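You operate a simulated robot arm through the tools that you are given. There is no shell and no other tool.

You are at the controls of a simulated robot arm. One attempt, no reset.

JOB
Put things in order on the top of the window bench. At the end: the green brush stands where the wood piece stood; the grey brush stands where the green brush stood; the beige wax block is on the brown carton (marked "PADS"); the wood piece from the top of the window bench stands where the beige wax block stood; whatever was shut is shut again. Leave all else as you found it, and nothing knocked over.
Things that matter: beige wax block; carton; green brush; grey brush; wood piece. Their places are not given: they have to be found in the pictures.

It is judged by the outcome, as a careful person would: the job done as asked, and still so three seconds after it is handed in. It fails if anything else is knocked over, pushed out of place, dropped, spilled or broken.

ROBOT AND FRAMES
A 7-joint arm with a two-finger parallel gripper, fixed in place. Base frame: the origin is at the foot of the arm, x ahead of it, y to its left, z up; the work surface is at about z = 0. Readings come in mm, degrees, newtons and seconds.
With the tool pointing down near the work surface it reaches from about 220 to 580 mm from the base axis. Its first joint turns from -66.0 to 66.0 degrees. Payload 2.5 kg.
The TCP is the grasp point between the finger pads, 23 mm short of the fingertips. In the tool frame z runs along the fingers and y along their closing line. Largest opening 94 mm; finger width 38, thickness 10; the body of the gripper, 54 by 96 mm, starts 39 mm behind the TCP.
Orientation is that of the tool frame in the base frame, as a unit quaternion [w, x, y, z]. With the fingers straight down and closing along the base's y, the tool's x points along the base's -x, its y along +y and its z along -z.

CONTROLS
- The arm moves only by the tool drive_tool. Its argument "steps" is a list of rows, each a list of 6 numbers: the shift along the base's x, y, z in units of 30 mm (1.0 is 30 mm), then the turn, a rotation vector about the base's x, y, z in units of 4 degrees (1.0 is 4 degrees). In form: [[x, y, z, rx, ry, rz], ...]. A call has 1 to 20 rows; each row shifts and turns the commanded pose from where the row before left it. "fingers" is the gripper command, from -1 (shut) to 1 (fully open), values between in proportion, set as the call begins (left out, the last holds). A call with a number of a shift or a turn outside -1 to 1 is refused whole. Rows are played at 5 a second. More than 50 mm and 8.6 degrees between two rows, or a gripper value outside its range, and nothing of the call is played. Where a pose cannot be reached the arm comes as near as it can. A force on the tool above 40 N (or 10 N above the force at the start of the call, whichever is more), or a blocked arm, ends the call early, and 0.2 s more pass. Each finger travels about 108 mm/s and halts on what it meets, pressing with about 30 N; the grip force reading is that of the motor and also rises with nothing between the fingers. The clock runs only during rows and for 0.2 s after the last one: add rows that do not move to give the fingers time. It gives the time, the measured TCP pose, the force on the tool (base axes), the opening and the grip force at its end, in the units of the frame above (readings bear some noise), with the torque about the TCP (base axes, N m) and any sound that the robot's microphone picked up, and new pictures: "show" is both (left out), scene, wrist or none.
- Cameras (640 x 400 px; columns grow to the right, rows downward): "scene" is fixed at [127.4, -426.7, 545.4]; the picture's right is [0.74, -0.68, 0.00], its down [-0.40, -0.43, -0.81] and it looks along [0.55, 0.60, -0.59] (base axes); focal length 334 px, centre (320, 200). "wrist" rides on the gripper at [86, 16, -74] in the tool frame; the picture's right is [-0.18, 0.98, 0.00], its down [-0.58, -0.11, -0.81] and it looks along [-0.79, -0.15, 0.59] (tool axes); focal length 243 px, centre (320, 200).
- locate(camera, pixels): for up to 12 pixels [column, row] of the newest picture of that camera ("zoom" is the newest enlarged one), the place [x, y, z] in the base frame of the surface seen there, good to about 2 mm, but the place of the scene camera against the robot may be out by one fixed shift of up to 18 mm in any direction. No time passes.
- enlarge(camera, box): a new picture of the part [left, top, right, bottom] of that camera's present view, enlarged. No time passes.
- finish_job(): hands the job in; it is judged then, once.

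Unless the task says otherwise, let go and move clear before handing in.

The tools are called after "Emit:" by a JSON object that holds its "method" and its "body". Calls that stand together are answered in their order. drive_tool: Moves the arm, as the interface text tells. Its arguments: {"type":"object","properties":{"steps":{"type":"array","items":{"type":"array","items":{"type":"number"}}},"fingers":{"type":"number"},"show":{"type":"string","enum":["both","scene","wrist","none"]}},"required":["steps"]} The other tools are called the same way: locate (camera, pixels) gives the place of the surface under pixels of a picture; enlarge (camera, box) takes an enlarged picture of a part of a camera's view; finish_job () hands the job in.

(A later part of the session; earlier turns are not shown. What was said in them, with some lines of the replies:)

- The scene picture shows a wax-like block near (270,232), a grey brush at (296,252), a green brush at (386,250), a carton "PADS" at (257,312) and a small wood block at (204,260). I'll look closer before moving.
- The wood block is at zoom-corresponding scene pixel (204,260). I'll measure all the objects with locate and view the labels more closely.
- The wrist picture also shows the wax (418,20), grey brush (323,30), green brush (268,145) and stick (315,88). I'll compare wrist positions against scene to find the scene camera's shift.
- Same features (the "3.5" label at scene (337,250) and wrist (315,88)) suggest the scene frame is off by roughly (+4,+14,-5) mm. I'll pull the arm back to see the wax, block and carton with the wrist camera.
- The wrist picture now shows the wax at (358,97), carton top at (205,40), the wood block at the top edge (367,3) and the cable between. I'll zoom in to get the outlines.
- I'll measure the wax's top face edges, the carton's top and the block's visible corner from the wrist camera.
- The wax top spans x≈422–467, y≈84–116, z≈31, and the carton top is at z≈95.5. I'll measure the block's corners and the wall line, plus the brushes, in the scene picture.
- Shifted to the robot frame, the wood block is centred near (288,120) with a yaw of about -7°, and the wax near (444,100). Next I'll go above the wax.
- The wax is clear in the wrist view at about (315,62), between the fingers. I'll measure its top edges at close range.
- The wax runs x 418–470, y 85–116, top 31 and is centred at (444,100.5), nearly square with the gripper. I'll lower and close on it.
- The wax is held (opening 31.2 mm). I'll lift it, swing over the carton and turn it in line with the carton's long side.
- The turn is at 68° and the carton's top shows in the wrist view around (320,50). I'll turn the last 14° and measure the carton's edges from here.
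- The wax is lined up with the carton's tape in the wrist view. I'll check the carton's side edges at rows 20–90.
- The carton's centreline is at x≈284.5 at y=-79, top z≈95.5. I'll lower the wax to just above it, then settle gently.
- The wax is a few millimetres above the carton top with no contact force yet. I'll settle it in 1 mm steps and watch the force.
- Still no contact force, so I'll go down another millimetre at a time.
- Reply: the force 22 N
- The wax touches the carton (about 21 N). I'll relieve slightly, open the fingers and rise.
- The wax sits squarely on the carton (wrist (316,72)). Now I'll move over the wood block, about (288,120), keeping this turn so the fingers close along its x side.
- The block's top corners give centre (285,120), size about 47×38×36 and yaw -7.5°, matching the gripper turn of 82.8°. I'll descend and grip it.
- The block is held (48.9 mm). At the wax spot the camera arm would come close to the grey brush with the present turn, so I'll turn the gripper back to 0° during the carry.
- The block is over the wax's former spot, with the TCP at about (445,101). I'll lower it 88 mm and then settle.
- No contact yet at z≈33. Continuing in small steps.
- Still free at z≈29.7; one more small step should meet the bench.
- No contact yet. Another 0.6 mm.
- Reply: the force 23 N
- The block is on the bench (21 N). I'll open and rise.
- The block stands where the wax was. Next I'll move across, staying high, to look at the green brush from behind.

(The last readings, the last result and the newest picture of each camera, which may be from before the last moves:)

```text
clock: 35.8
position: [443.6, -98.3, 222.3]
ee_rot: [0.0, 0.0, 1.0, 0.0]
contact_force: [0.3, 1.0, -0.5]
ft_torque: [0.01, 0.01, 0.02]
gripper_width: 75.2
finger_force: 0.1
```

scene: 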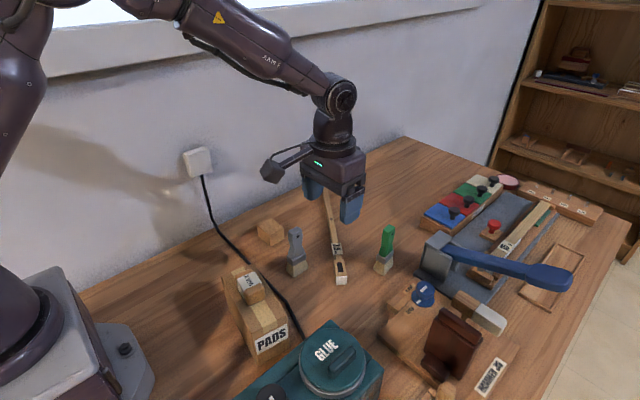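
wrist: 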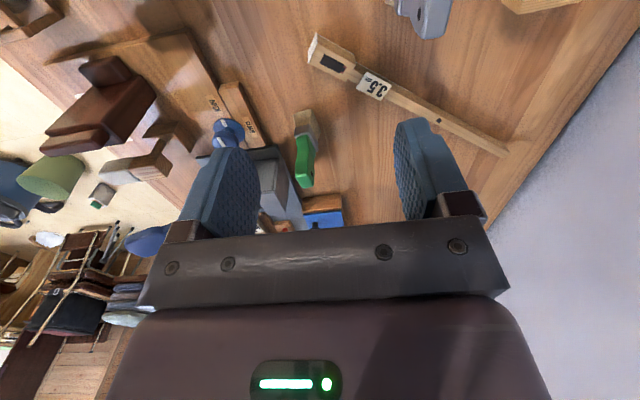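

Emit:
{"method": "enlarge", "body": {"camera": "wrist", "box": [260, 90, 350, 200]}}

Emit:
{"method": "locate", "body": {"camera": "wrist", "pixels": [[296, 114], [314, 114], [305, 125], [298, 140], [311, 140], [298, 183], [313, 178], [305, 170], [310, 145], [318, 135], [306, 186], [305, 155]]}}

```text
3.64 times, centred on (305, 145) of wrist
```

zoom: 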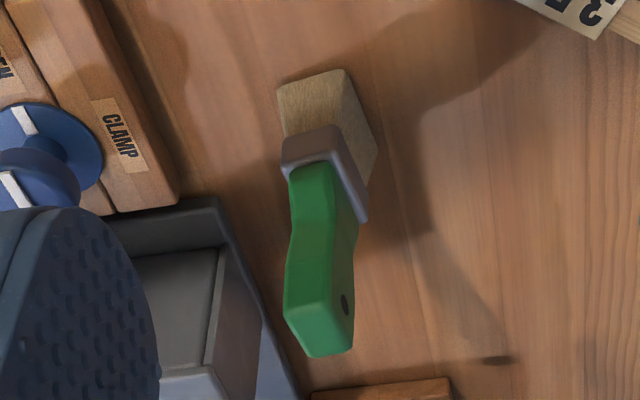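

```text
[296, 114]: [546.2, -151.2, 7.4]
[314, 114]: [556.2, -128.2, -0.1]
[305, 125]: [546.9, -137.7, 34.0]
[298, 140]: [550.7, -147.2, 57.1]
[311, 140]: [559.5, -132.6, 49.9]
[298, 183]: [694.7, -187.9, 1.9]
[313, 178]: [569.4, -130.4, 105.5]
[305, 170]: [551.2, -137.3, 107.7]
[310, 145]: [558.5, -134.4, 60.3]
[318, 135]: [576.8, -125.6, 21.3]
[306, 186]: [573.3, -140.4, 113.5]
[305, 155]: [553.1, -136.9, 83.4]
```

I need the brush's turn. I'll locate the bristle foot corners and the handle-top corners in both views.

Emit:
{"method": "locate", "body": {"camera": "scene", "pixels": [[374, 269.5], [382.6, 274.5], [392.5, 264.9], [384, 231], [389, 233], [394.6, 227.2], [389.3, 225.2], [389, 229], [379, 256], [385.5, 262], [393, 252], [388, 242]]}}

Emit:
{"method": "locate", "body": {"camera": "zoom", "pixels": [[282, 92], [288, 130], [342, 73], [374, 140], [284, 150], [330, 130], [365, 218], [288, 290], [327, 318], [355, 235], [305, 352], [348, 345]]}}

```text
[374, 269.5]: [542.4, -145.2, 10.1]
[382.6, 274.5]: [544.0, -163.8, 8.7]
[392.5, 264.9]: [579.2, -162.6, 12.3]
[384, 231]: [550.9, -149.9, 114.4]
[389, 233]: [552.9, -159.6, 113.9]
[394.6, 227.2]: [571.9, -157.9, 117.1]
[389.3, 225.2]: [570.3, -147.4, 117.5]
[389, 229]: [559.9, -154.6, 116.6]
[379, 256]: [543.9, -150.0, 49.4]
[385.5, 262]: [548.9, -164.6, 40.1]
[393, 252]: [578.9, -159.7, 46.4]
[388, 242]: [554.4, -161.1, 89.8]
```

```text
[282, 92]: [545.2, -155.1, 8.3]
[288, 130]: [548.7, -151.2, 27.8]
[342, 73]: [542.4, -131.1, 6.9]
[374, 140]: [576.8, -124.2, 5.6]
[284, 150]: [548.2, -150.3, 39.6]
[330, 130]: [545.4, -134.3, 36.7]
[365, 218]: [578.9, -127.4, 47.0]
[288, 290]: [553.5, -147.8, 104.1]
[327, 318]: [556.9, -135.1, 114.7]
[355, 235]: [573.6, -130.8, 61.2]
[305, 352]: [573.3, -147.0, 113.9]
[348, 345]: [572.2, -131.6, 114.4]
```

The green brush stands nearly along x (yaw about +5°), centre about (563,-140), top z≈114. I'll check how close the grey vise and lever come before approaching.

Emit:
{"method": "locate", "body": {"camera": "scene", "pixels": [[423, 262], [424, 245], [436, 233], [456, 240], [450, 250], [430, 240], [418, 278], [470, 250], [430, 225], [442, 210]]}}

Emit:
{"method": "drive_tool", "body": {"steps": [[0.8, -0.28, 0, 0, 0, 0.25], [0.8, -0.28, 0, 0, 0, 0.25], [0.8, -0.28, 0, 0, 0, 0.25], [0.8, -0.28, 0, 0, 0, 0.25], [0.8, -0.28, 0, 0, 0, 0.25], [0, 0, 0, 0, 0, 0]]}}

```text
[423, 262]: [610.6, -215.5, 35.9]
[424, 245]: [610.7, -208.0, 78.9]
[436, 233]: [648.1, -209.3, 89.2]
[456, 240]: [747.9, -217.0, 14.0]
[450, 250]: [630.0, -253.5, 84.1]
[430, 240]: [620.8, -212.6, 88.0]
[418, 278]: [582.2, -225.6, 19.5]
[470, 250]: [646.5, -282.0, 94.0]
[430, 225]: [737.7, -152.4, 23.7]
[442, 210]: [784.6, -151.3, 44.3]
```

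```text
clock: 37.2
position: [561.5, -140.6, 223.2]
ee_rot: [0.0, -0.043, 0.999, 0.0]
contact_force: [0.6, -0.1, 0.5]
ft_torque: [-0.03, 0.01, -0.02]
gripper_width: 75.0
finger_force: 0.0
```

scene: 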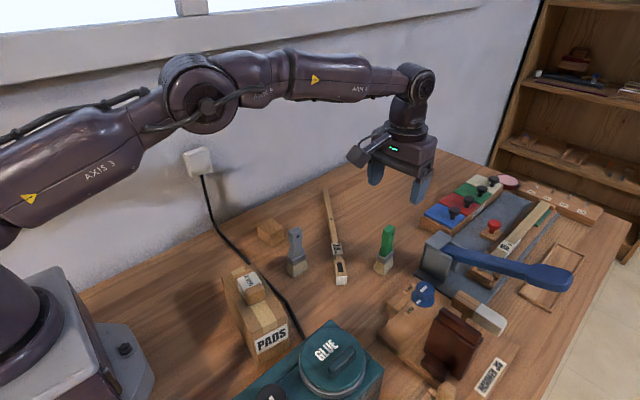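
wrist: 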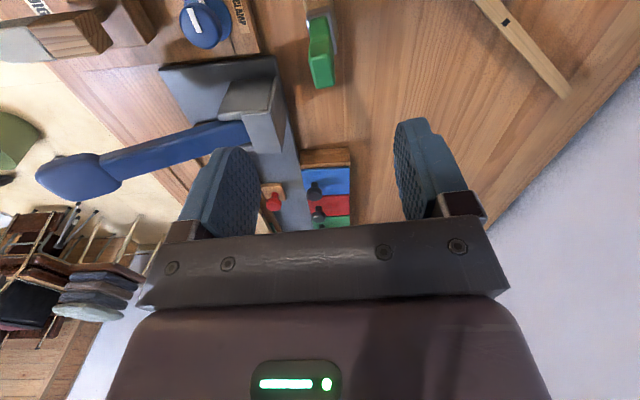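

The arm reaches over the brush; its handle is at wrist (320,55). I'll refine the handle's position.

Emit:
{"method": "enlarge", "body": {"camera": "wrist", "box": [280, 0, 370, 100]}}

Emit:
{"method": "locate", "body": {"camera": "wrist", "pixels": [[310, 52], [329, 50], [320, 52], [311, 30], [328, 30], [318, 85], [332, 80], [320, 70], [332, 60], [312, 68], [325, 62]]}}

```text
4.00 times, centred on (325, 50) of wrist
```

zoom: 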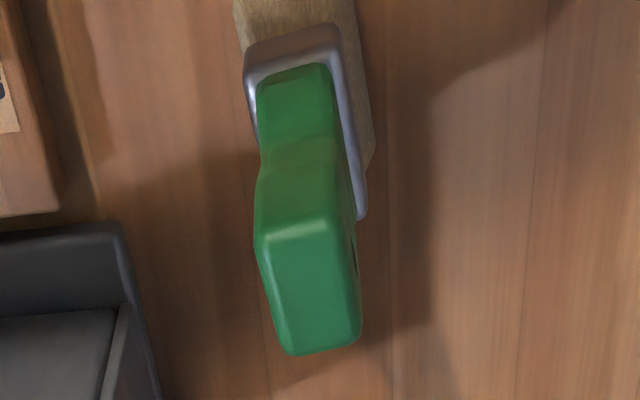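

```text
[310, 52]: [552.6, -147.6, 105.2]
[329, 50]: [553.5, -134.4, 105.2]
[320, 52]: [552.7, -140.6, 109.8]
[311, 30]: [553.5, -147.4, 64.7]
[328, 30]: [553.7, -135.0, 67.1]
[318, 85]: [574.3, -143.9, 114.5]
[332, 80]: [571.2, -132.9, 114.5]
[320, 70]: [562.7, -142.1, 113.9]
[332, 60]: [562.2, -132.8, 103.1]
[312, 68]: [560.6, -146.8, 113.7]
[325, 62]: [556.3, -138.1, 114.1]
```

The handle top spans x 553–576, y -148 to -133, so it is centred at (564,-140). I'll narrow the opening and descend to z≈90.

Emit:
{"method": "drive_tool", "body": {"steps": [[0.03, 0, -0.9, 0, 0, 0], [0, 0, -0.9, 0, 0, 0], [0, 0, -0.9, 0, 0, 0], [0, 0, -0.9, 0, 0, 0], [0, 0, -0.8, 0, 0, 0], [0, 0, 0, 0, 0, 0]], "fingers": 0.2}}

```text
clock: 38.6
position: [565.5, -141.9, 92.8]
ee_rot: [0.0, -0.044, 0.999, 0.0]
contact_force: [-0.2, 0.7, -0.1]
ft_torque: [0.02, 0.02, 0.0]
gripper_width: 56.3
finger_force: 0.0
```

scene: 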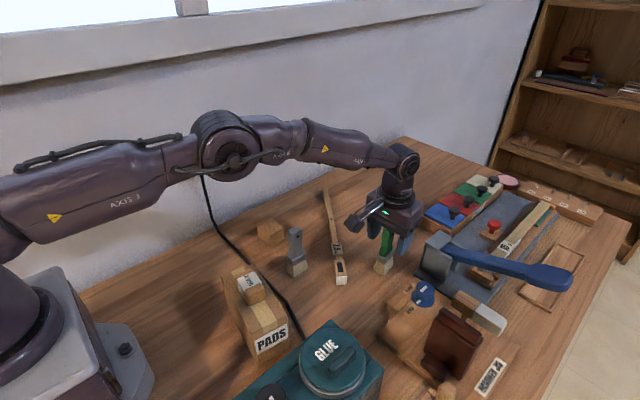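
wrist: 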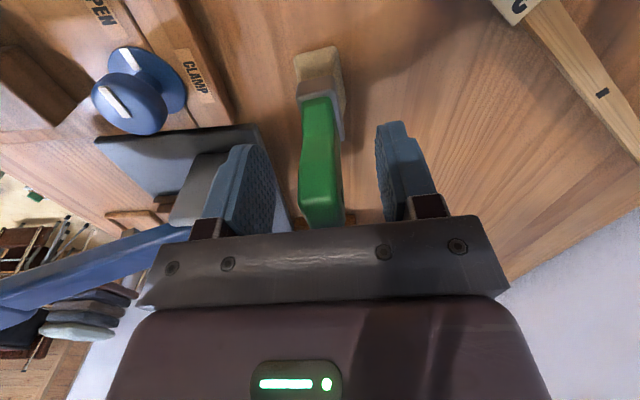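

The handle is between the fingers (wrist (320,160)). I'll narrow to about 24 mm first, then close.

Emit:
{"method": "drive_tool", "body": {"steps": [[0, 0, 0, 0, 0, 0], [0, 0, 0, 0, 0, 0]], "fingers": -0.5, "show": "wrist"}}

```text
clock: 39.2
position: [565.9, -141.4, 93.6]
ee_rot: [0.0, -0.044, 0.999, 0.0]
contact_force: [0.1, 0.7, 0.1]
ft_torque: [-0.01, 0.03, 0.02]
gripper_width: 23.2
finger_force: 0.1
```

wrist: 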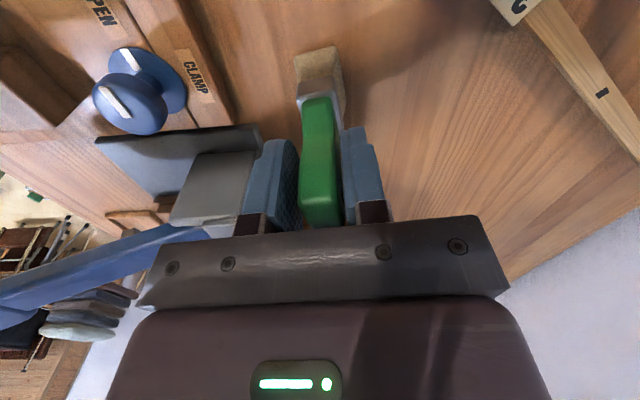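

The handle sits nearly centred; I'll close fully.

Emit:
{"method": "drive_tool", "body": {"steps": [[0, 0, 0, 0, 0, 0], [0, 0, 0, 0, 0, 0], [0, 0, 0, 0, 0, 0]], "fingers": -1}}

```text
clock: 40.0
position: [565.6, -142.4, 92.6]
ee_rot: [0.0, -0.044, 0.999, 0.0]
contact_force: [-0.2, 0.9, 0.6]
ft_torque: [0.06, 0.01, 0.02]
gripper_width: 16.9
finger_force: 29.8
```

scene: 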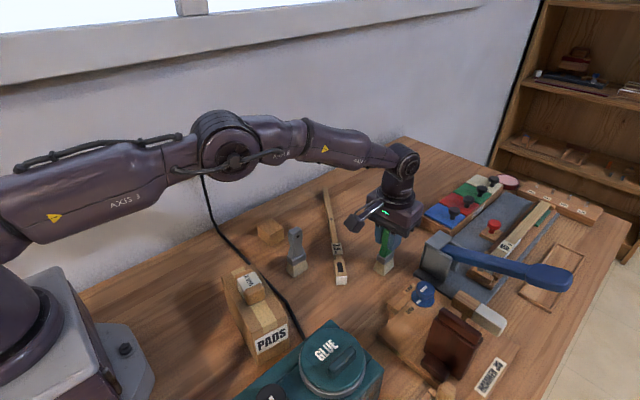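
wrist: 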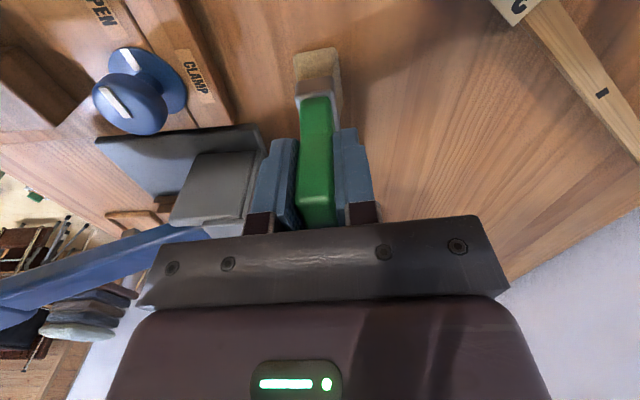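

The green brush is held (16.9 mm). I'll lift 150 mm so it passes well over everything, and carry it to the wood block's former place.

Emit:
{"method": "drive_tool", "body": {"steps": [[0, 0, 0.5, 0, 0, 0], [0, 0, 1, 0, 0, 0], [0, 0, 1, 0, 0, 0], [0, 0, 1, 0, 0, 0], [0, 0, 1, 0, 0, 0], [0, 0, 0.6, 0, 0, 0], [-0.774, 0.728, 0, 0, 0, 0], [-0.774, 0.728, 0, 0, 0, 0], [-0.774, 0.728, 0, 0, 0, 0], [-0.774, 0.728, 0, 0, 0, 0], [-0.774, 0.728, 0, 0, 0, 0], [-0.774, 0.728, 0, 0, 0, 0], [-0.774, 0.728, 0, 0, 0, 0], [-0.774, 0.728, 0, 0, 0, 0], [-0.774, 0.728, 0, 0, 0, 0], [-0.774, 0.728, 0, 0, 0, 0], [-0.774, 0.728, 0, 0, 0, 0], [-0.774, 0.728, 0, 0, 0, 0], [0, 0, 0, 0, 0, 0]]}}

```text
clock: 44.0
position: [285.0, 122.0, 243.3]
ee_rot: [0.001, -0.044, 0.999, 0.0]
contact_force: [0.3, 0.6, -0.8]
ft_torque: [0.01, 0.0, 0.02]
gripper_width: 16.7
finger_force: 29.7
```

scene: 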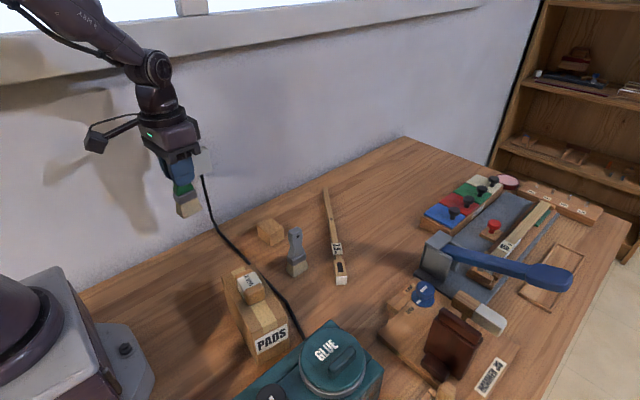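
wrist: 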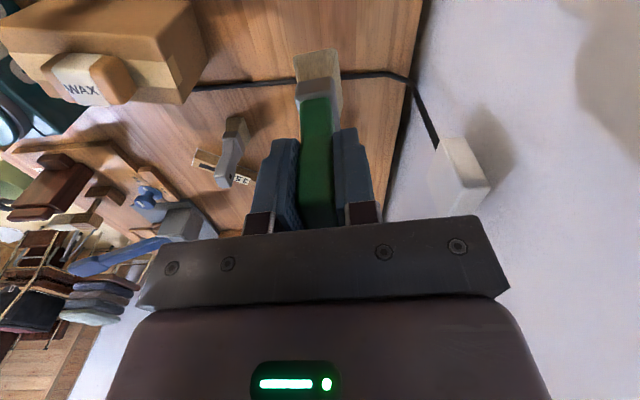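

The brush hangs straight over the target. I'll locate its bristle foot to check the offset from the TCP.

Emit:
{"method": "enlarge", "body": {"camera": "wrist", "box": [270, 30, 370, 130]}}

Emit:
{"method": "locate", "body": {"camera": "wrist", "pixels": [[296, 58], [334, 53], [315, 58], [341, 85], [298, 75], [336, 70], [318, 70], [300, 100], [328, 97]]}}

```text
4.00 times, centred on (320, 80) of wrist
```

zoom: 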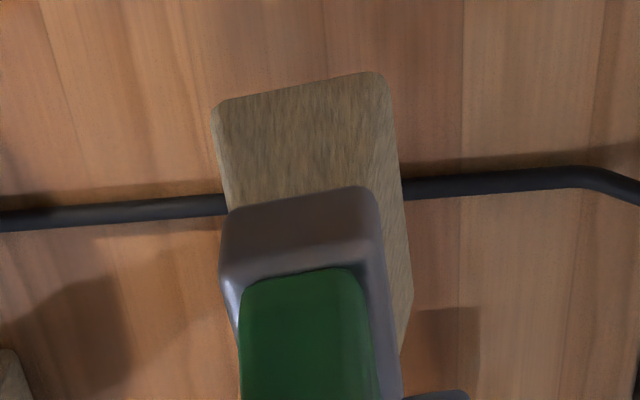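

```text
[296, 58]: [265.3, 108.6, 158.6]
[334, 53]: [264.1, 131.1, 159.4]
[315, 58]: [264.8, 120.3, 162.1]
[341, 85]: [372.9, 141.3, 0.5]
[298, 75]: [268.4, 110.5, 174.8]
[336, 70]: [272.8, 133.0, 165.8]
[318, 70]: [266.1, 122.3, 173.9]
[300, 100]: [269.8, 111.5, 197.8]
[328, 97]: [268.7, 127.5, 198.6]
```

The foot is centred near (283,121), 153 mm up. I'll shift +2 mm in x and lower to just above the bench.

Emit:
{"method": "drive_tool", "body": {"steps": [[0.06, -0.02, -0.9, 0, 0, 0], [0, 0, -0.9, 0, 0, 0], [0, 0, -0.9, 0, 0, 0], [0, 0, -0.9, 0, 0, 0], [0, 0, -0.9, 0, 0, 0], [0, 0, -0.45, 0, 0, 0], [0, 0, 0, 0, 0, 0]]}}

```text
clock: 45.6
position: [287.5, 120.6, 97.0]
ee_rot: [0.0, -0.043, 0.999, 0.0]
contact_force: [0.0, 0.1, -0.2]
ft_torque: [0.03, 0.0, 0.0]
gripper_width: 16.7
finger_force: 29.7
```

scene: 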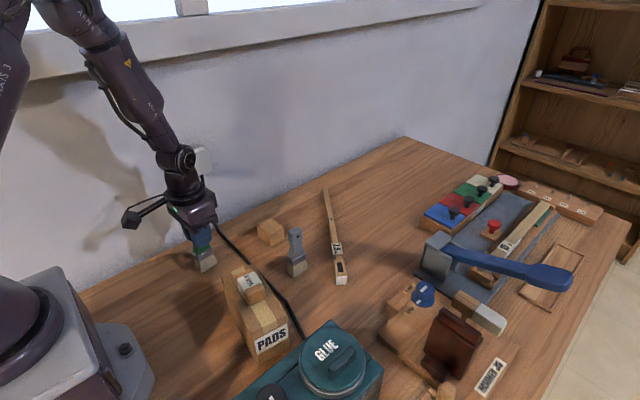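
wrist: 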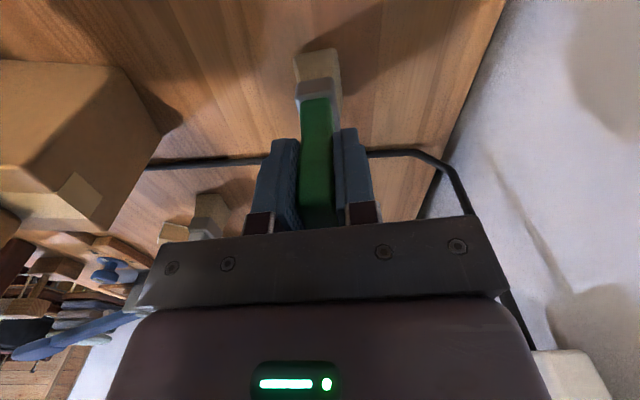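

About 4.5 mm remain; settling in small steps.

Emit:
{"method": "drive_tool", "body": {"steps": [[0, 0, -0.05, 0, 0, 0], [0, 0, -0.04, 0, 0, 0], [0, 0, 0, 0, 0, 0]], "show": "none"}}

Emit:
{"method": "drive_tool", "body": {"steps": [[0, 0, -0.02, 0, 0, 0], [0, 0, 0, 0, 0, 0]], "show": "none"}}

```text
clock: 46.4
position: [287.1, 120.6, 94.3]
ee_rot: [0.0, -0.043, 0.999, 0.0]
contact_force: [0.9, 1.0, -1.1]
ft_torque: [0.0, 0.0, -0.04]
gripper_width: 16.7
finger_force: 30.0
```

```text
clock: 47.0
position: [287.7, 120.6, 93.5]
ee_rot: [-0.001, -0.044, 0.999, -0.001]
contact_force: [0.1, 0.1, -1.3]
ft_torque: [0.02, 0.01, 0.01]
gripper_width: 16.6
finger_force: 30.2
```

Emit:
{"method": "drive_tool", "body": {"steps": [[0, 0, -0.02, 0, 0, 0], [0, 0, 0, 0, 0, 0]], "show": "none"}}

Emit:
{"method": "drive_tool", "body": {"steps": [[0, 0, -0.02, 0, 0, 0], [0, 0, 0, 0, 0, 0]], "show": "none"}}

```text
clock: 47.6
position: [287.3, 120.5, 92.3]
ee_rot: [-0.001, -0.044, 0.999, -0.001]
contact_force: [-3.9, -1.5, 18.3]
ft_torque: [-0.18, 0.56, 0.0]
gripper_width: 16.7
finger_force: 29.9
```

```text
clock: 48.2
position: [289.5, 120.7, 92.2]
ee_rot: [0.0, -0.043, 0.999, 0.0]
contact_force: [-4.0, -2.7, 22.1]
ft_torque: [-0.25, 0.41, 0.02]
gripper_width: 16.9
finger_force: 30.3
```

Contact is firm. I'll ease up slightly, open a little, and check that the brush stands.

Emit:
{"method": "drive_tool", "body": {"steps": [[0, 0, 0.02, 0, 0, 0], [0, 0, 0, 0, 0, 0]], "show": "none"}}

Emit:
{"method": "drive_tool", "body": {"steps": [[0, 0, 0, 0, 0, 0], [0, 0, 0, 0, 0, 0]], "fingers": 0}}

```text
clock: 48.8
position: [288.7, 120.4, 92.0]
ee_rot: [0.0, -0.043, 0.999, 0.0]
contact_force: [-4.9, -2.0, 15.6]
ft_torque: [-0.15, 0.34, -0.01]
gripper_width: 16.6
finger_force: 30.1
```

```text
clock: 49.4
position: [289.2, 120.9, 92.0]
ee_rot: [0.0, -0.043, 0.999, 0.0]
contact_force: [-0.1, 0.4, 1.1]
ft_torque: [-0.03, -0.01, -0.02]
gripper_width: 47.2
finger_force: 0.1
```

scene: 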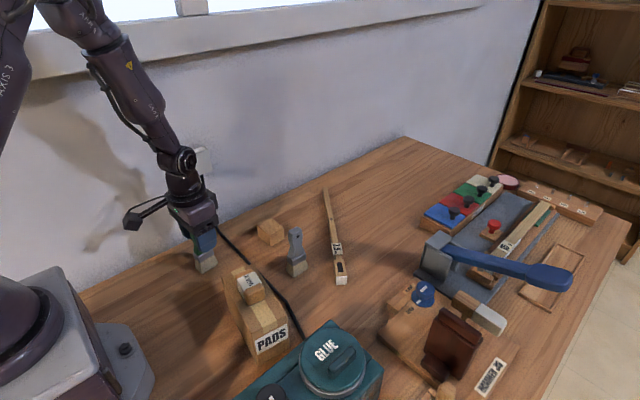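
wrist: 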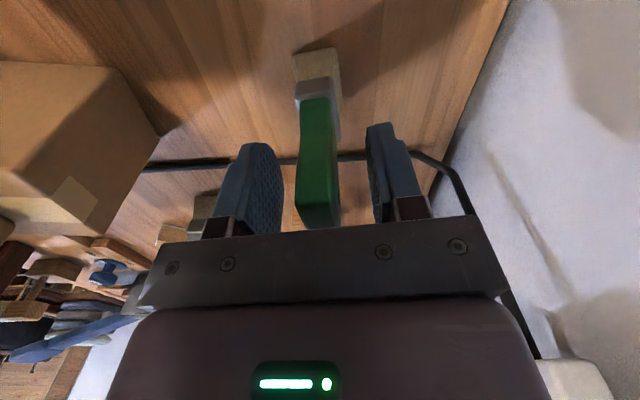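

The green brush stands free between the open fingers. I'll rise straight up, then view it and the grey brush.

Emit:
{"method": "drive_tool", "body": {"steps": [[0, 0, 0.6, 0, 0, 0], [0, 0, 0.9, 0, 0, 0], [0, 0, 0.9, 0, 0, 0], [0, 0, 0.9, 0, 0, 0], [0, 0, 0.9, 0, 0, 0], [0, 0, 0, 0, 0, 0]]}}

```text
clock: 50.8
position: [288.9, 119.9, 218.5]
ee_rot: [0.0, -0.044, 0.999, 0.0]
contact_force: [0.1, 0.7, 0.3]
ft_torque: [0.0, -0.01, -0.01]
gripper_width: 46.9
finger_force: 0.0
```

scene: 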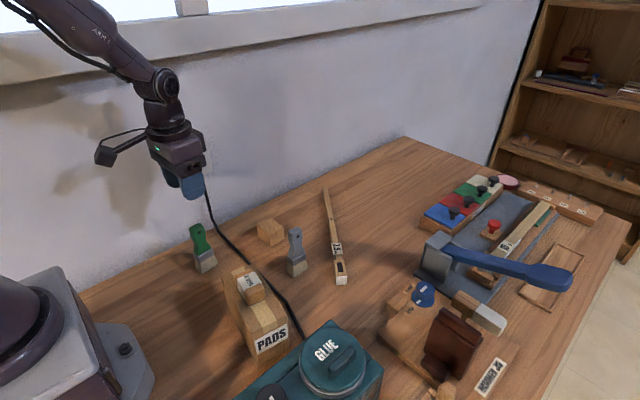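
wrist: 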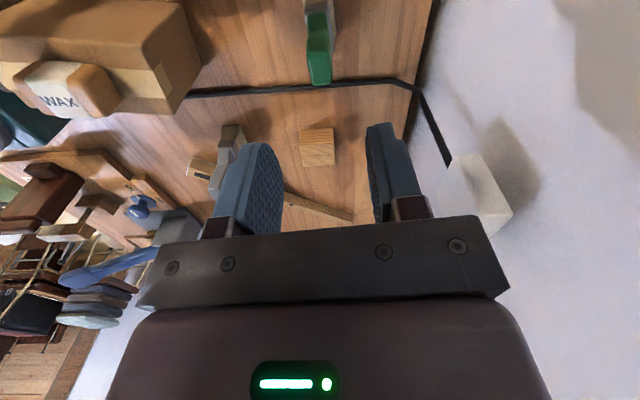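

The green brush stands upright in the wood block's former place. Next I'll move to view the grey brush.

Emit:
{"method": "drive_tool", "body": {"steps": [[0.25, -0.95, 0.2, 0, 0, -0.25], [0.25, -0.95, 0, 0, 0, -0.25], [0.25, -0.95, 0, 0, 0, -0.25], [0.25, -0.95, 0, 0, 0, -0.25], [0.25, -0.87, 0, 0, 0, -0.25], [0, 0, 0, 0, 0, 0]], "fingers": 0.4}}

Emit:
{"method": "enlarge", "body": {"camera": "wrist", "box": [240, 30, 390, 180]}}

Emit:
{"method": "enlarge", "body": {"camera": "scene", "box": [170, 200, 330, 300]}}

```text
clock: 52.2
position: [326.8, -18.1, 224.0]
ee_rot: [0.0, 0.001, 1.0, 0.0]
contact_force: [-0.5, -0.7, 0.7]
ft_torque: [-0.02, 0.01, 0.01]
gripper_width: 65.5
finger_force: 0.1
```

scene: 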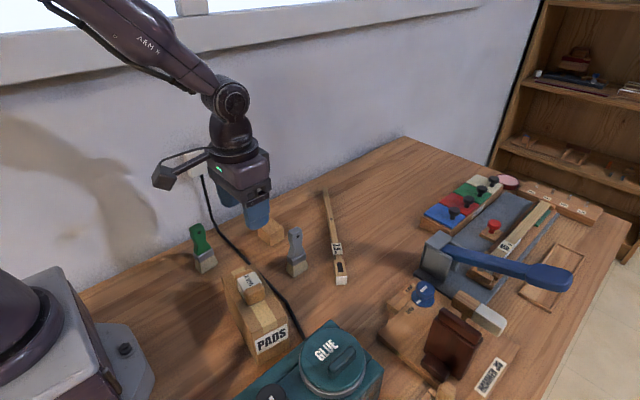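
wrist: 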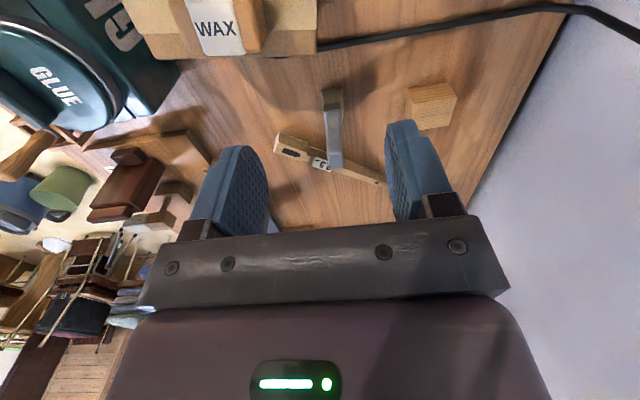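

```text
2.67 times, centred on (315, 105) of wrist
```

zoom: 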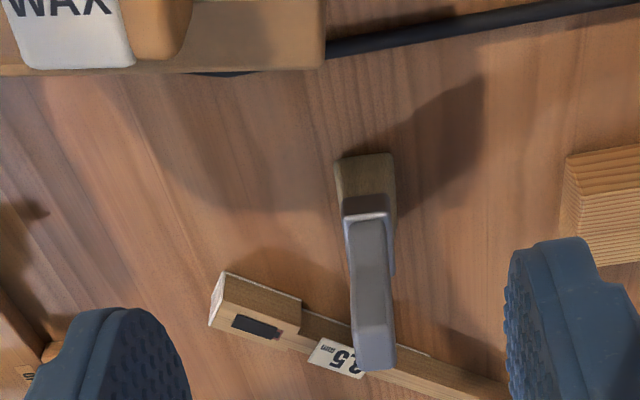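

```text
4.00 times, centred on (250, 250) of scene
```

zoom: 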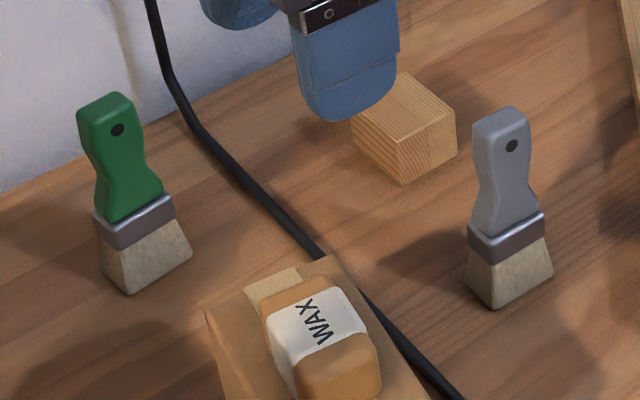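

The grey brush is visible at wrist (333,130), with its foot at (332,92). I'll locate its handle and foot.

Emit:
{"method": "locate", "body": {"camera": "wrist", "pixels": [[323, 92], [341, 90], [332, 95], [342.5, 102], [327.5, 148], [340.5, 147], [331, 164], [341.5, 163], [335, 156], [326, 110], [340, 118], [333, 130]]}}

Emit:
{"method": "locate", "body": {"camera": "zoom", "pixels": [[468, 275], [491, 304], [550, 270], [474, 124], [489, 134], [527, 118], [513, 109], [104, 270], [126, 290], [190, 255], [80, 112], [150, 215]]}}

```text
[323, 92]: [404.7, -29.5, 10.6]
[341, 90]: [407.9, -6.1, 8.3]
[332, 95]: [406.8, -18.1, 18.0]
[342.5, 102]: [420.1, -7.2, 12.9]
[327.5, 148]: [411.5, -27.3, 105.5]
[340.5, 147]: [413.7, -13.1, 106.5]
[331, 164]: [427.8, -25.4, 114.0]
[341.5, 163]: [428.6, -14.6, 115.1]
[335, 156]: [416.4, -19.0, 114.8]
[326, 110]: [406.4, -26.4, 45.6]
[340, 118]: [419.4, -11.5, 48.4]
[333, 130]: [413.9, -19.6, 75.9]
```

```text
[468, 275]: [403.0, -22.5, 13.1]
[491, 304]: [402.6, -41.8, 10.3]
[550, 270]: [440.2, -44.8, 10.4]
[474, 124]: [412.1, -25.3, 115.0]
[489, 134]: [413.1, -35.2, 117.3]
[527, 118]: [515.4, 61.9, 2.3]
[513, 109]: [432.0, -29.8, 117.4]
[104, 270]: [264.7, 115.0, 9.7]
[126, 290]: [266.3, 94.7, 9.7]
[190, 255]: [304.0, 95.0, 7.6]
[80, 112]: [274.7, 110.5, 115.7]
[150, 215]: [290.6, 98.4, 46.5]
```

The grey brush foot is centred near (424.5,-19.6) with a yaw of about -5°, and the handle is centred near (423,-20). I'll go above it and refine from the closer view.

Emit:
{"method": "drive_tool", "body": {"steps": [[0.8, -0.02, 0, 0, 0, -0.3], [0.8, -0.02, 0, 0, 0, -0.3], [0.8, -0.01, 0, 0, 0, -0.3], [0.8, 0, 0, 0, 0, -0.3], [0, 0, 0, 0, 0, 0]], "fingers": 0.2}}

Emit:
{"method": "enlarge", "body": {"camera": "wrist", "box": [270, 0, 370, 110]}}

```text
clock: 53.4
position: [422.2, -19.4, 224.9]
ee_rot: [0.0, 0.042, 0.999, 0.0]
contact_force: [0.1, -0.6, 0.0]
ft_torque: [-0.03, 0.0, 0.0]
gripper_width: 56.6
finger_force: 0.0
```

scene: 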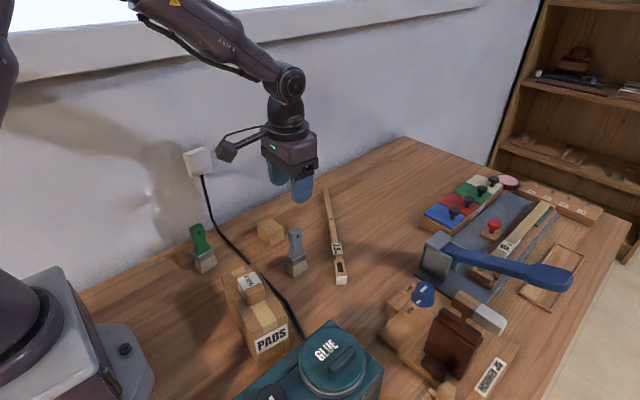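
wrist: 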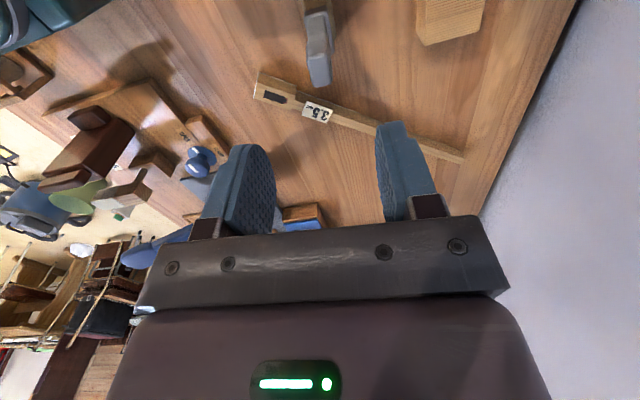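

```text
3.64 times, centred on (320, 55) of wrist
```

zoom: 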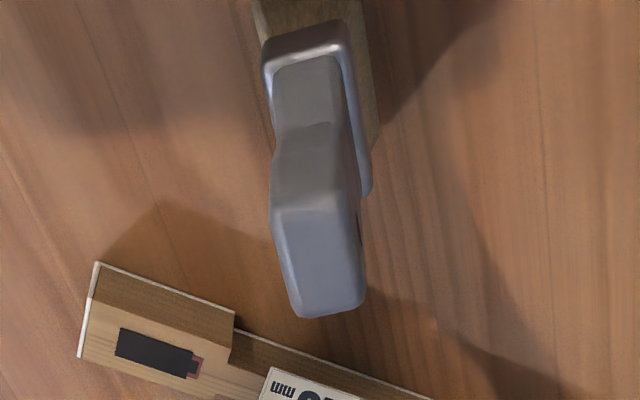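

The view matches the one I had over the green brush. I'll locate the handle-top corners.

Emit:
{"method": "locate", "body": {"camera": "zoom", "pixels": [[278, 222], [350, 218], [300, 308], [360, 298], [315, 260], [285, 262], [362, 265], [310, 215], [330, 310], [275, 160], [340, 90]]}}

```text
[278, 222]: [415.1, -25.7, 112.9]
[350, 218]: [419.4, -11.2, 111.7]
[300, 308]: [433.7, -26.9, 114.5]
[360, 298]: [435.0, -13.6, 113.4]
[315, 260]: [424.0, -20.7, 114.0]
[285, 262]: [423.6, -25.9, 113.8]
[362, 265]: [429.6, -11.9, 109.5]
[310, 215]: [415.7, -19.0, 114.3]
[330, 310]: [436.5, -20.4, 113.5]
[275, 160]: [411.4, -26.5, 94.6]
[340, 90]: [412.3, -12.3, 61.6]
```

The handle is centred at (425,-19.5). I'll descend 132 mm to grip it.

Emit:
{"method": "drive_tool", "body": {"steps": [[0.06, 0.01, -0.9, 0, 0, 0], [0, 0, -0.9, 0, 0, 0], [0, 0, -0.9, 0, 0, 0], [0, 0, -0.9, 0, 0, 0], [0, 0, -0.8, 0, 0, 0], [0, 0, 0, 0, 0, 0]], "show": "wrist"}}

Emit:
{"method": "drive_tool", "body": {"steps": [[0, 0, 0, 0, 0, 0], [0, 0, 0, 0, 0, 0]], "fingers": -0.5, "show": "wrist"}}

```text
clock: 54.8
position: [424.6, -18.9, 92.6]
ee_rot: [0.001, 0.042, 0.999, 0.0]
contact_force: [-0.6, -1.0, -0.8]
ft_torque: [0.0, -0.01, -0.01]
gripper_width: 56.6
finger_force: 0.1
```

wrist: 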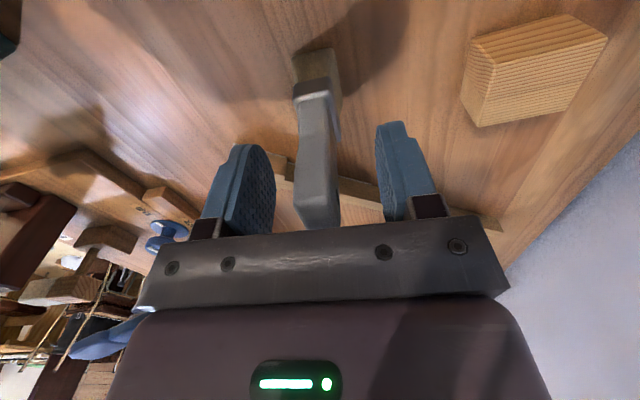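

```text
clock: 55.4
position: [425.4, -19.9, 93.7]
ee_rot: [0.0, 0.043, 0.999, 0.0]
contact_force: [-0.6, 0.2, -0.3]
ft_torque: [-0.01, 0.03, 0.03]
gripper_width: 23.7
finger_force: 0.1
```

wrist: 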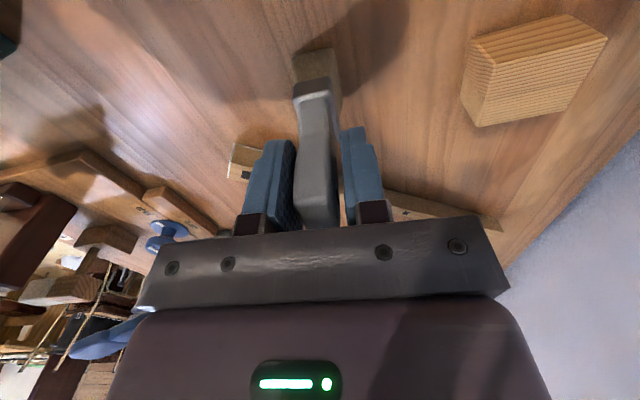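

The handle is centred between the fingers. I'll close, then lift and carry it to the green brush's former place (shift of about +139, -120), turning +9° to match.

Emit:
{"method": "drive_tool", "body": {"steps": [[0, 0, 0, 0, 0, 0], [0, 0, 0, 0, 0, 0], [0, 0, 0, 0, 0, 0]], "fingers": -1, "show": "wrist"}}

Emit:
{"method": "drive_tool", "body": {"steps": [[0, 0, 0.5, 0, 0, 0], [0, 0, 1, 0, 0, 0], [0, 0, 1, 0, 0, 0], [0, 0, 1, 0, 0, 0], [0.66, -0.573, 0, 0, 0, 0.3], [0.66, -0.573, 0, 0, 0, 0.3], [0.66, -0.573, 0, 0, 0, 0.4], [0.66, -0.573, 0, 0, 0, 0.4], [0.66, -0.573, 0, 0, 0, 0.4], [0.66, -0.573, 0, 0, 0, 0.4], [0.66, -0.573, 0, 0, 0, 0.1], [0, 0, 0, 0, 0, 0]]}}

```text
clock: 56.2
position: [424.6, -19.2, 92.9]
ee_rot: [0.0, 0.042, 0.999, 0.0]
contact_force: [-0.1, 1.3, 1.5]
ft_torque: [0.04, 0.03, 0.01]
gripper_width: 16.8
finger_force: 29.9
```

wrist: 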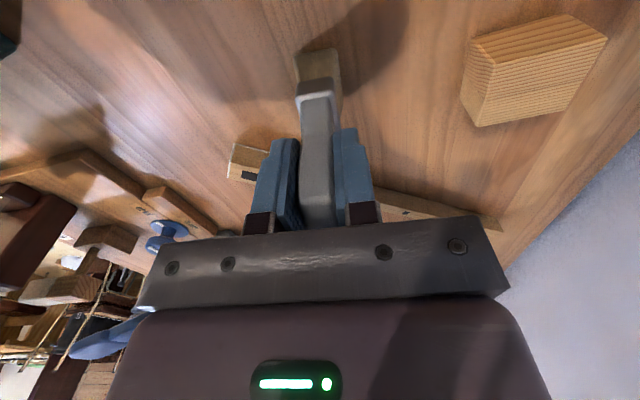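

```text
clock: 58.8
position: [561.1, -142.9, 197.3]
ee_rot: [-0.001, -0.039, 0.999, 0.0]
contact_force: [0.2, 0.2, -0.3]
ft_torque: [-0.01, 0.0, 0.02]
gripper_width: 16.7
finger_force: 29.8
```

scene: 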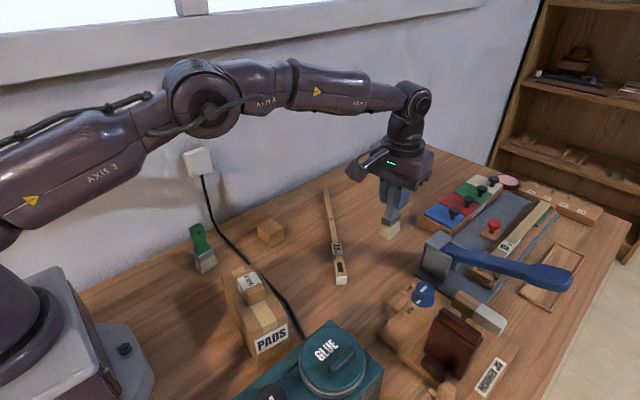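
wrist: 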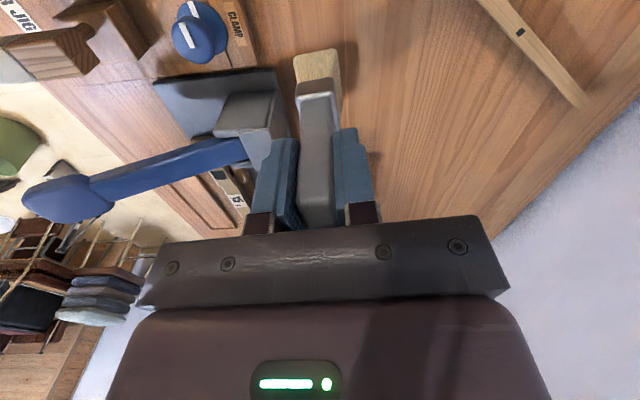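

Over the target; I'll measure the held brush's foot against the wanted centre (563.5,-140).

Emit:
{"method": "locate", "body": {"camera": "wrist", "pixels": [[296, 58], [334, 53], [315, 57], [315, 60], [297, 70], [337, 68]]}}

Emit:
{"method": "locate", "body": {"camera": "scene", "pixels": [[380, 232], [390, 238], [398, 228], [386, 234], [394, 233]]}}

Emit:
{"method": "enlarge", "body": {"camera": "scene", "box": [350, 180, 430, 280]}}

```text
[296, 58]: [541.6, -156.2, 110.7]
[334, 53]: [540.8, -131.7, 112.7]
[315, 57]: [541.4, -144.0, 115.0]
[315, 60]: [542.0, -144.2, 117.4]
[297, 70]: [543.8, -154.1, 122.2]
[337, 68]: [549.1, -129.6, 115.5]
```

```text
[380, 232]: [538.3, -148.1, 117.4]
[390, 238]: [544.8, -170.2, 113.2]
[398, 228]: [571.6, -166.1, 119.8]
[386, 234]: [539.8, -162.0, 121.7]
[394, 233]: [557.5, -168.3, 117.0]
```

```text
4.00 times, centred on (390, 230) of scene
```

zoom: 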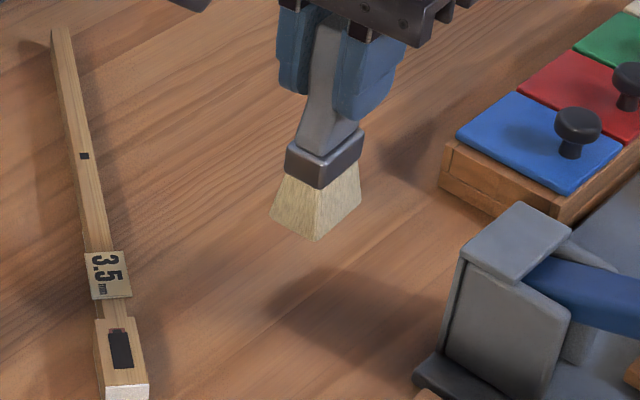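

Emit:
{"method": "locate", "body": {"camera": "zoom", "pixels": [[274, 209], [315, 235], [357, 199]]}}

```text
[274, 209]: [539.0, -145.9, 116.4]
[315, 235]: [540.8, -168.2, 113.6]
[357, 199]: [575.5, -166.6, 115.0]
```

The foot needs about +2.7 mm in x and +1.8 mm in y. I'll apply that and lower 100 mm.

Emit:
{"method": "drive_tool", "body": {"steps": [[0.09, 0.06, -0.5, 0, 0, 0], [0, 0, -0.9, 0, 0, 0], [0, 0, -0.9, 0, 0, 0], [0, 0, -0.7, 0, 0, 0], [0, 0, -0.3, 0, 0, 0], [0, 0, 0, 0, 0, 0]]}}

```text
clock: 60.2
position: [564.6, -138.4, 98.4]
ee_rot: [0.0, -0.038, 0.999, -0.001]
contact_force: [-0.7, 0.2, -1.0]
ft_torque: [-0.02, -0.05, 0.0]
gripper_width: 16.7
finger_force: 29.8
```

scene: 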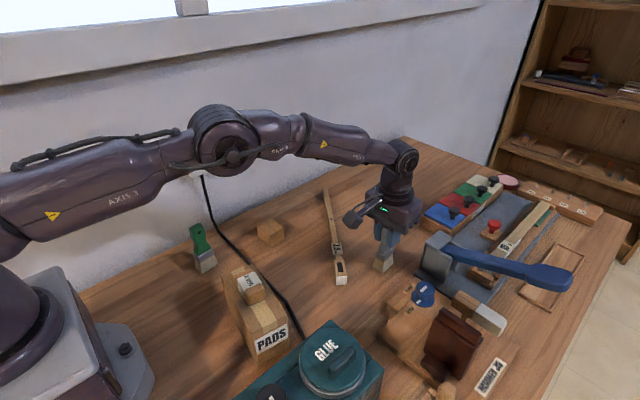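
wrist: 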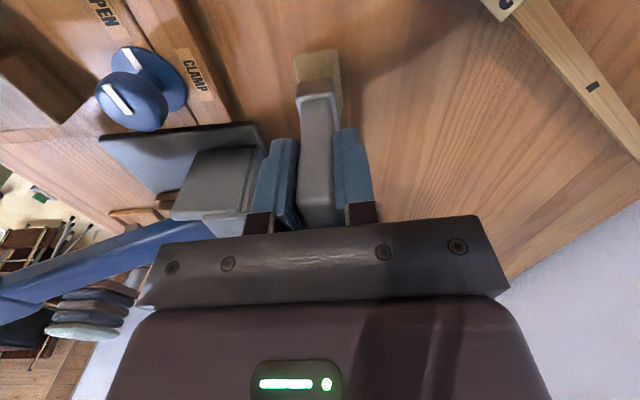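

About 6 mm remain. I'll step down gently until contact.

Emit:
{"method": "drive_tool", "body": {"steps": [[0, 0, -0.07, 0, 0, 0], [0, 0, -0.06, 0, 0, 0], [0, 0, 0, 0, 0, 0]], "show": "none"}}

Emit:
{"method": "drive_tool", "body": {"steps": [[0, 0, -0.025, 0, 0, 0], [0, 0, 0, 0, 0, 0]], "show": "none"}}

```text
clock: 61.0
position: [564.2, -139.5, 95.8]
ee_rot: [-0.001, -0.038, 0.999, 0.0]
contact_force: [0.1, 0.1, -0.3]
ft_torque: [0.0, -0.02, 0.01]
gripper_width: 16.6
finger_force: 30.2
```

```text
clock: 61.6
position: [563.6, -139.6, 94.5]
ee_rot: [0.0, -0.039, 0.999, 0.0]
contact_force: [-0.1, 0.6, -0.9]
ft_torque: [-0.02, -0.02, -0.03]
gripper_width: 16.9
finger_force: 30.3
```

Emit:
{"method": "drive_tool", "body": {"steps": [[0, 0, -0.025, 0, 0, 0], [0, 0, 0, 0, 0, 0]], "show": "none"}}

Emit:
{"method": "drive_tool", "body": {"steps": [[0, 0, -0.02, 0, 0, 0], [0, 0, 0, 0, 0, 0]], "show": "none"}}

```text
clock: 62.2
position: [565.3, -136.9, 93.2]
ee_rot: [0.001, -0.039, 0.999, 0.0]
contact_force: [-0.4, 0.4, -0.3]
ft_torque: [0.01, 0.05, 0.02]
gripper_width: 16.7
finger_force: 29.7
```

```text
clock: 62.8
position: [566.2, -138.6, 94.0]
ee_rot: [0.0, -0.038, 0.999, 0.0]
contact_force: [-0.3, 2.1, 1.7]
ft_torque: [0.09, 0.07, -0.05]
gripper_width: 16.6
finger_force: 30.1
```

Contact is just beginning (1.7 N). One more half millimetre.

Emit:
{"method": "drive_tool", "body": {"steps": [[0, 0, -0.015, 0, 0, 0], [0, 0, 0, 0, 0, 0]], "show": "none"}}

```text
clock: 63.4
position: [564.6, -139.8, 93.8]
ee_rot: [0.0, -0.038, 0.999, -0.001]
contact_force: [0.5, 0.3, 2.5]
ft_torque: [0.03, -0.06, 0.0]
gripper_width: 16.7
finger_force: 30.1
```

Emit:
{"method": "drive_tool", "body": {"steps": [[0, 0, -0.02, 0, 0, 0], [0, 0, 0, 0, 0, 0]], "show": "wrist"}}

```text
clock: 64.0
position: [564.4, -139.3, 93.1]
ee_rot: [0.0, -0.039, 0.999, -0.001]
contact_force: [-3.8, -0.8, 10.7]
ft_torque: [-0.04, 0.56, 0.0]
gripper_width: 16.7
finger_force: 30.2
```

wrist: 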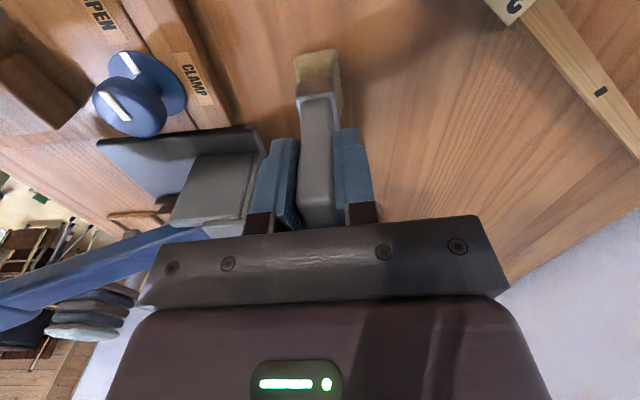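

The brush foot is firmly on the bench (10.7 N). I'll open to about 47 mm and check it stands.

Emit:
{"method": "drive_tool", "body": {"steps": [[0, 0, 0, 0, 0, 0], [0, 0, 0, 0, 0, 0]], "fingers": 0}}

```text
clock: 64.6
position: [564.5, -139.2, 92.0]
ee_rot: [0.0, -0.038, 0.999, 0.0]
contact_force: [0.1, 0.2, 0.0]
ft_torque: [0.01, -0.02, -0.01]
gripper_width: 47.0
finger_force: 0.1
```

scene: 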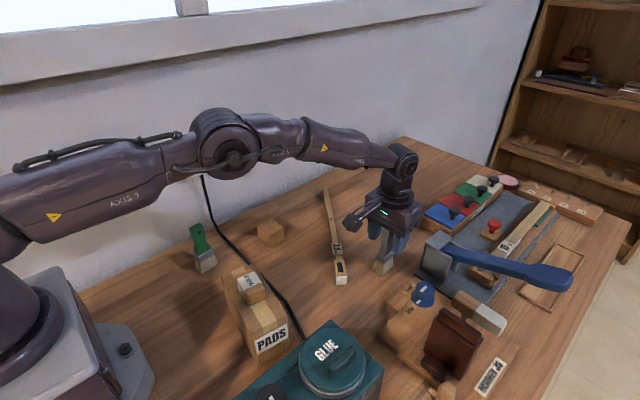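
wrist: 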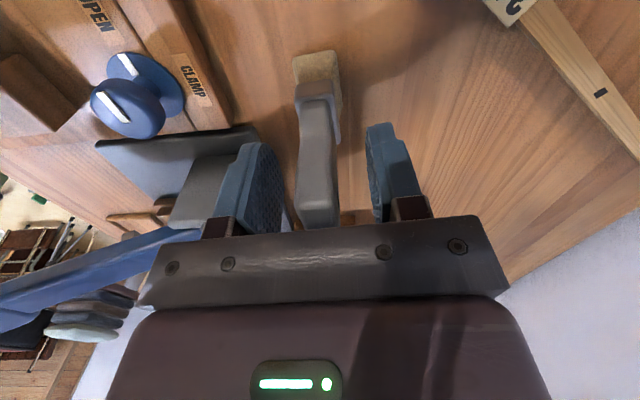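

The grey brush stands free between the fingers. I'll rise straight up and back away to the starting area for a final check.

Emit:
{"method": "drive_tool", "body": {"steps": [[0, 0, 0.6, 0, 0, 0], [0, 0, 0.9, 0, 0, 0], [0, 0, 0.9, 0, 0, 0], [0, 0, 0.9, 0, 0, 0], [0, 0, 0.9, 0, 0, 0], [-0.9, 0.6, 0.6, 0, 0, 0], [-0.9, 0.6, 0.6, 0, 0, 0], [-0.9, 0.6, 0.6, 0, 0, 0], [-0.9, 0.6, 0.6, 0, 0, 0], [-0.9, 0.6, 0.6, 0, 0, 0], [-0.9, 0.6, 0.6, 0, 0, 0], [-0.9, 0.6, 0, 0, 0, 0], [0, 0, 0, 0, 0, 0]]}}

Emit:
{"method": "enlarge", "body": {"camera": "scene", "box": [170, 180, 430, 340]}}

Emit:
{"method": "enlarge", "body": {"camera": "scene", "box": [355, 215, 425, 285]}}

```text
clock: 67.4
position: [374.8, -12.9, 321.0]
ee_rot: [0.0, -0.039, 0.999, 0.001]
contact_force: [-0.7, -0.7, -0.1]
ft_torque: [-0.01, -0.02, 0.0]
gripper_width: 47.1
finger_force: 0.0
```

scene: 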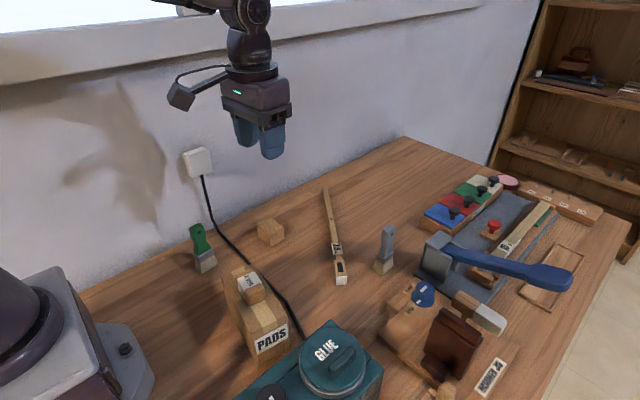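
wrist: 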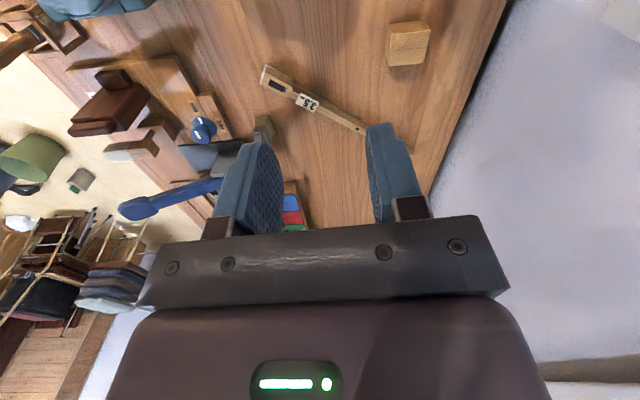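

```text
2.46 times, centred on (300, 260) of scene
```

zoom: 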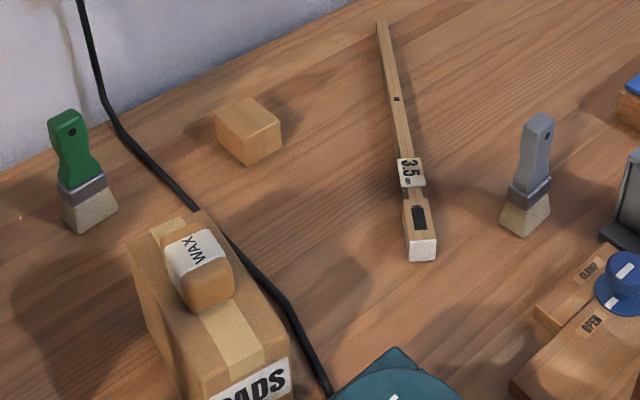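

```text
5.71 times, centred on (390, 250) of scene
```

zoom: 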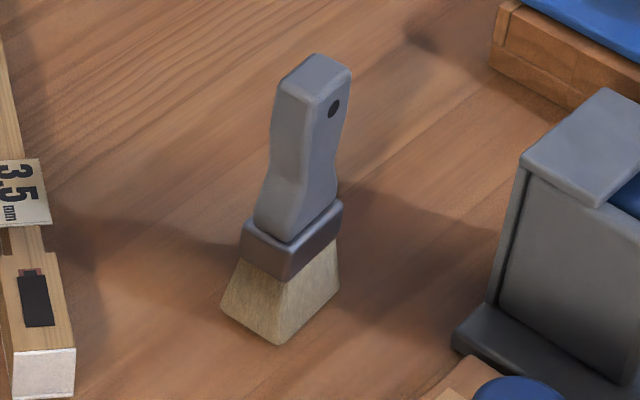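

The final pictures show what was asked for:
- **Grey brush:** it stands at (386,250), where the green brush stood.
- **Green brush:** it stands at (204,250), where the wood piece was.
- **Wood piece:** it is at (270,232), where the wax was.
- **Wax block:** it is on the PADS carton.

Nothing else has moved, nothing shut was opened, and the arm is clear, so I'm handing in.

Emit:
{"method": "finish_job", "body": {}}

```text
The job is handed in.
```

The job is done and handed in, and the last pictures show everything standing where it should.

- **Wax block:** it sits on the "PADS" carton, in line with the carton's long side.
- **Wood piece:** it stands where the wax block stood. It is turned about a quarter turn from how it stood before, because the camera arm would otherwise have come too close to the grey brush.
- **Green brush:** it stands upright where the wood piece stood.
- **Grey brush:** it stands upright where the green brush stood, turned the same way.

I took "wood piece" to be the small wood block near the wall, not the long stick marked 3.5 mm. I opened nothing, so there was nothing to shut again. Nothing else looks moved or knocked over, and the arm is clear of the bench.
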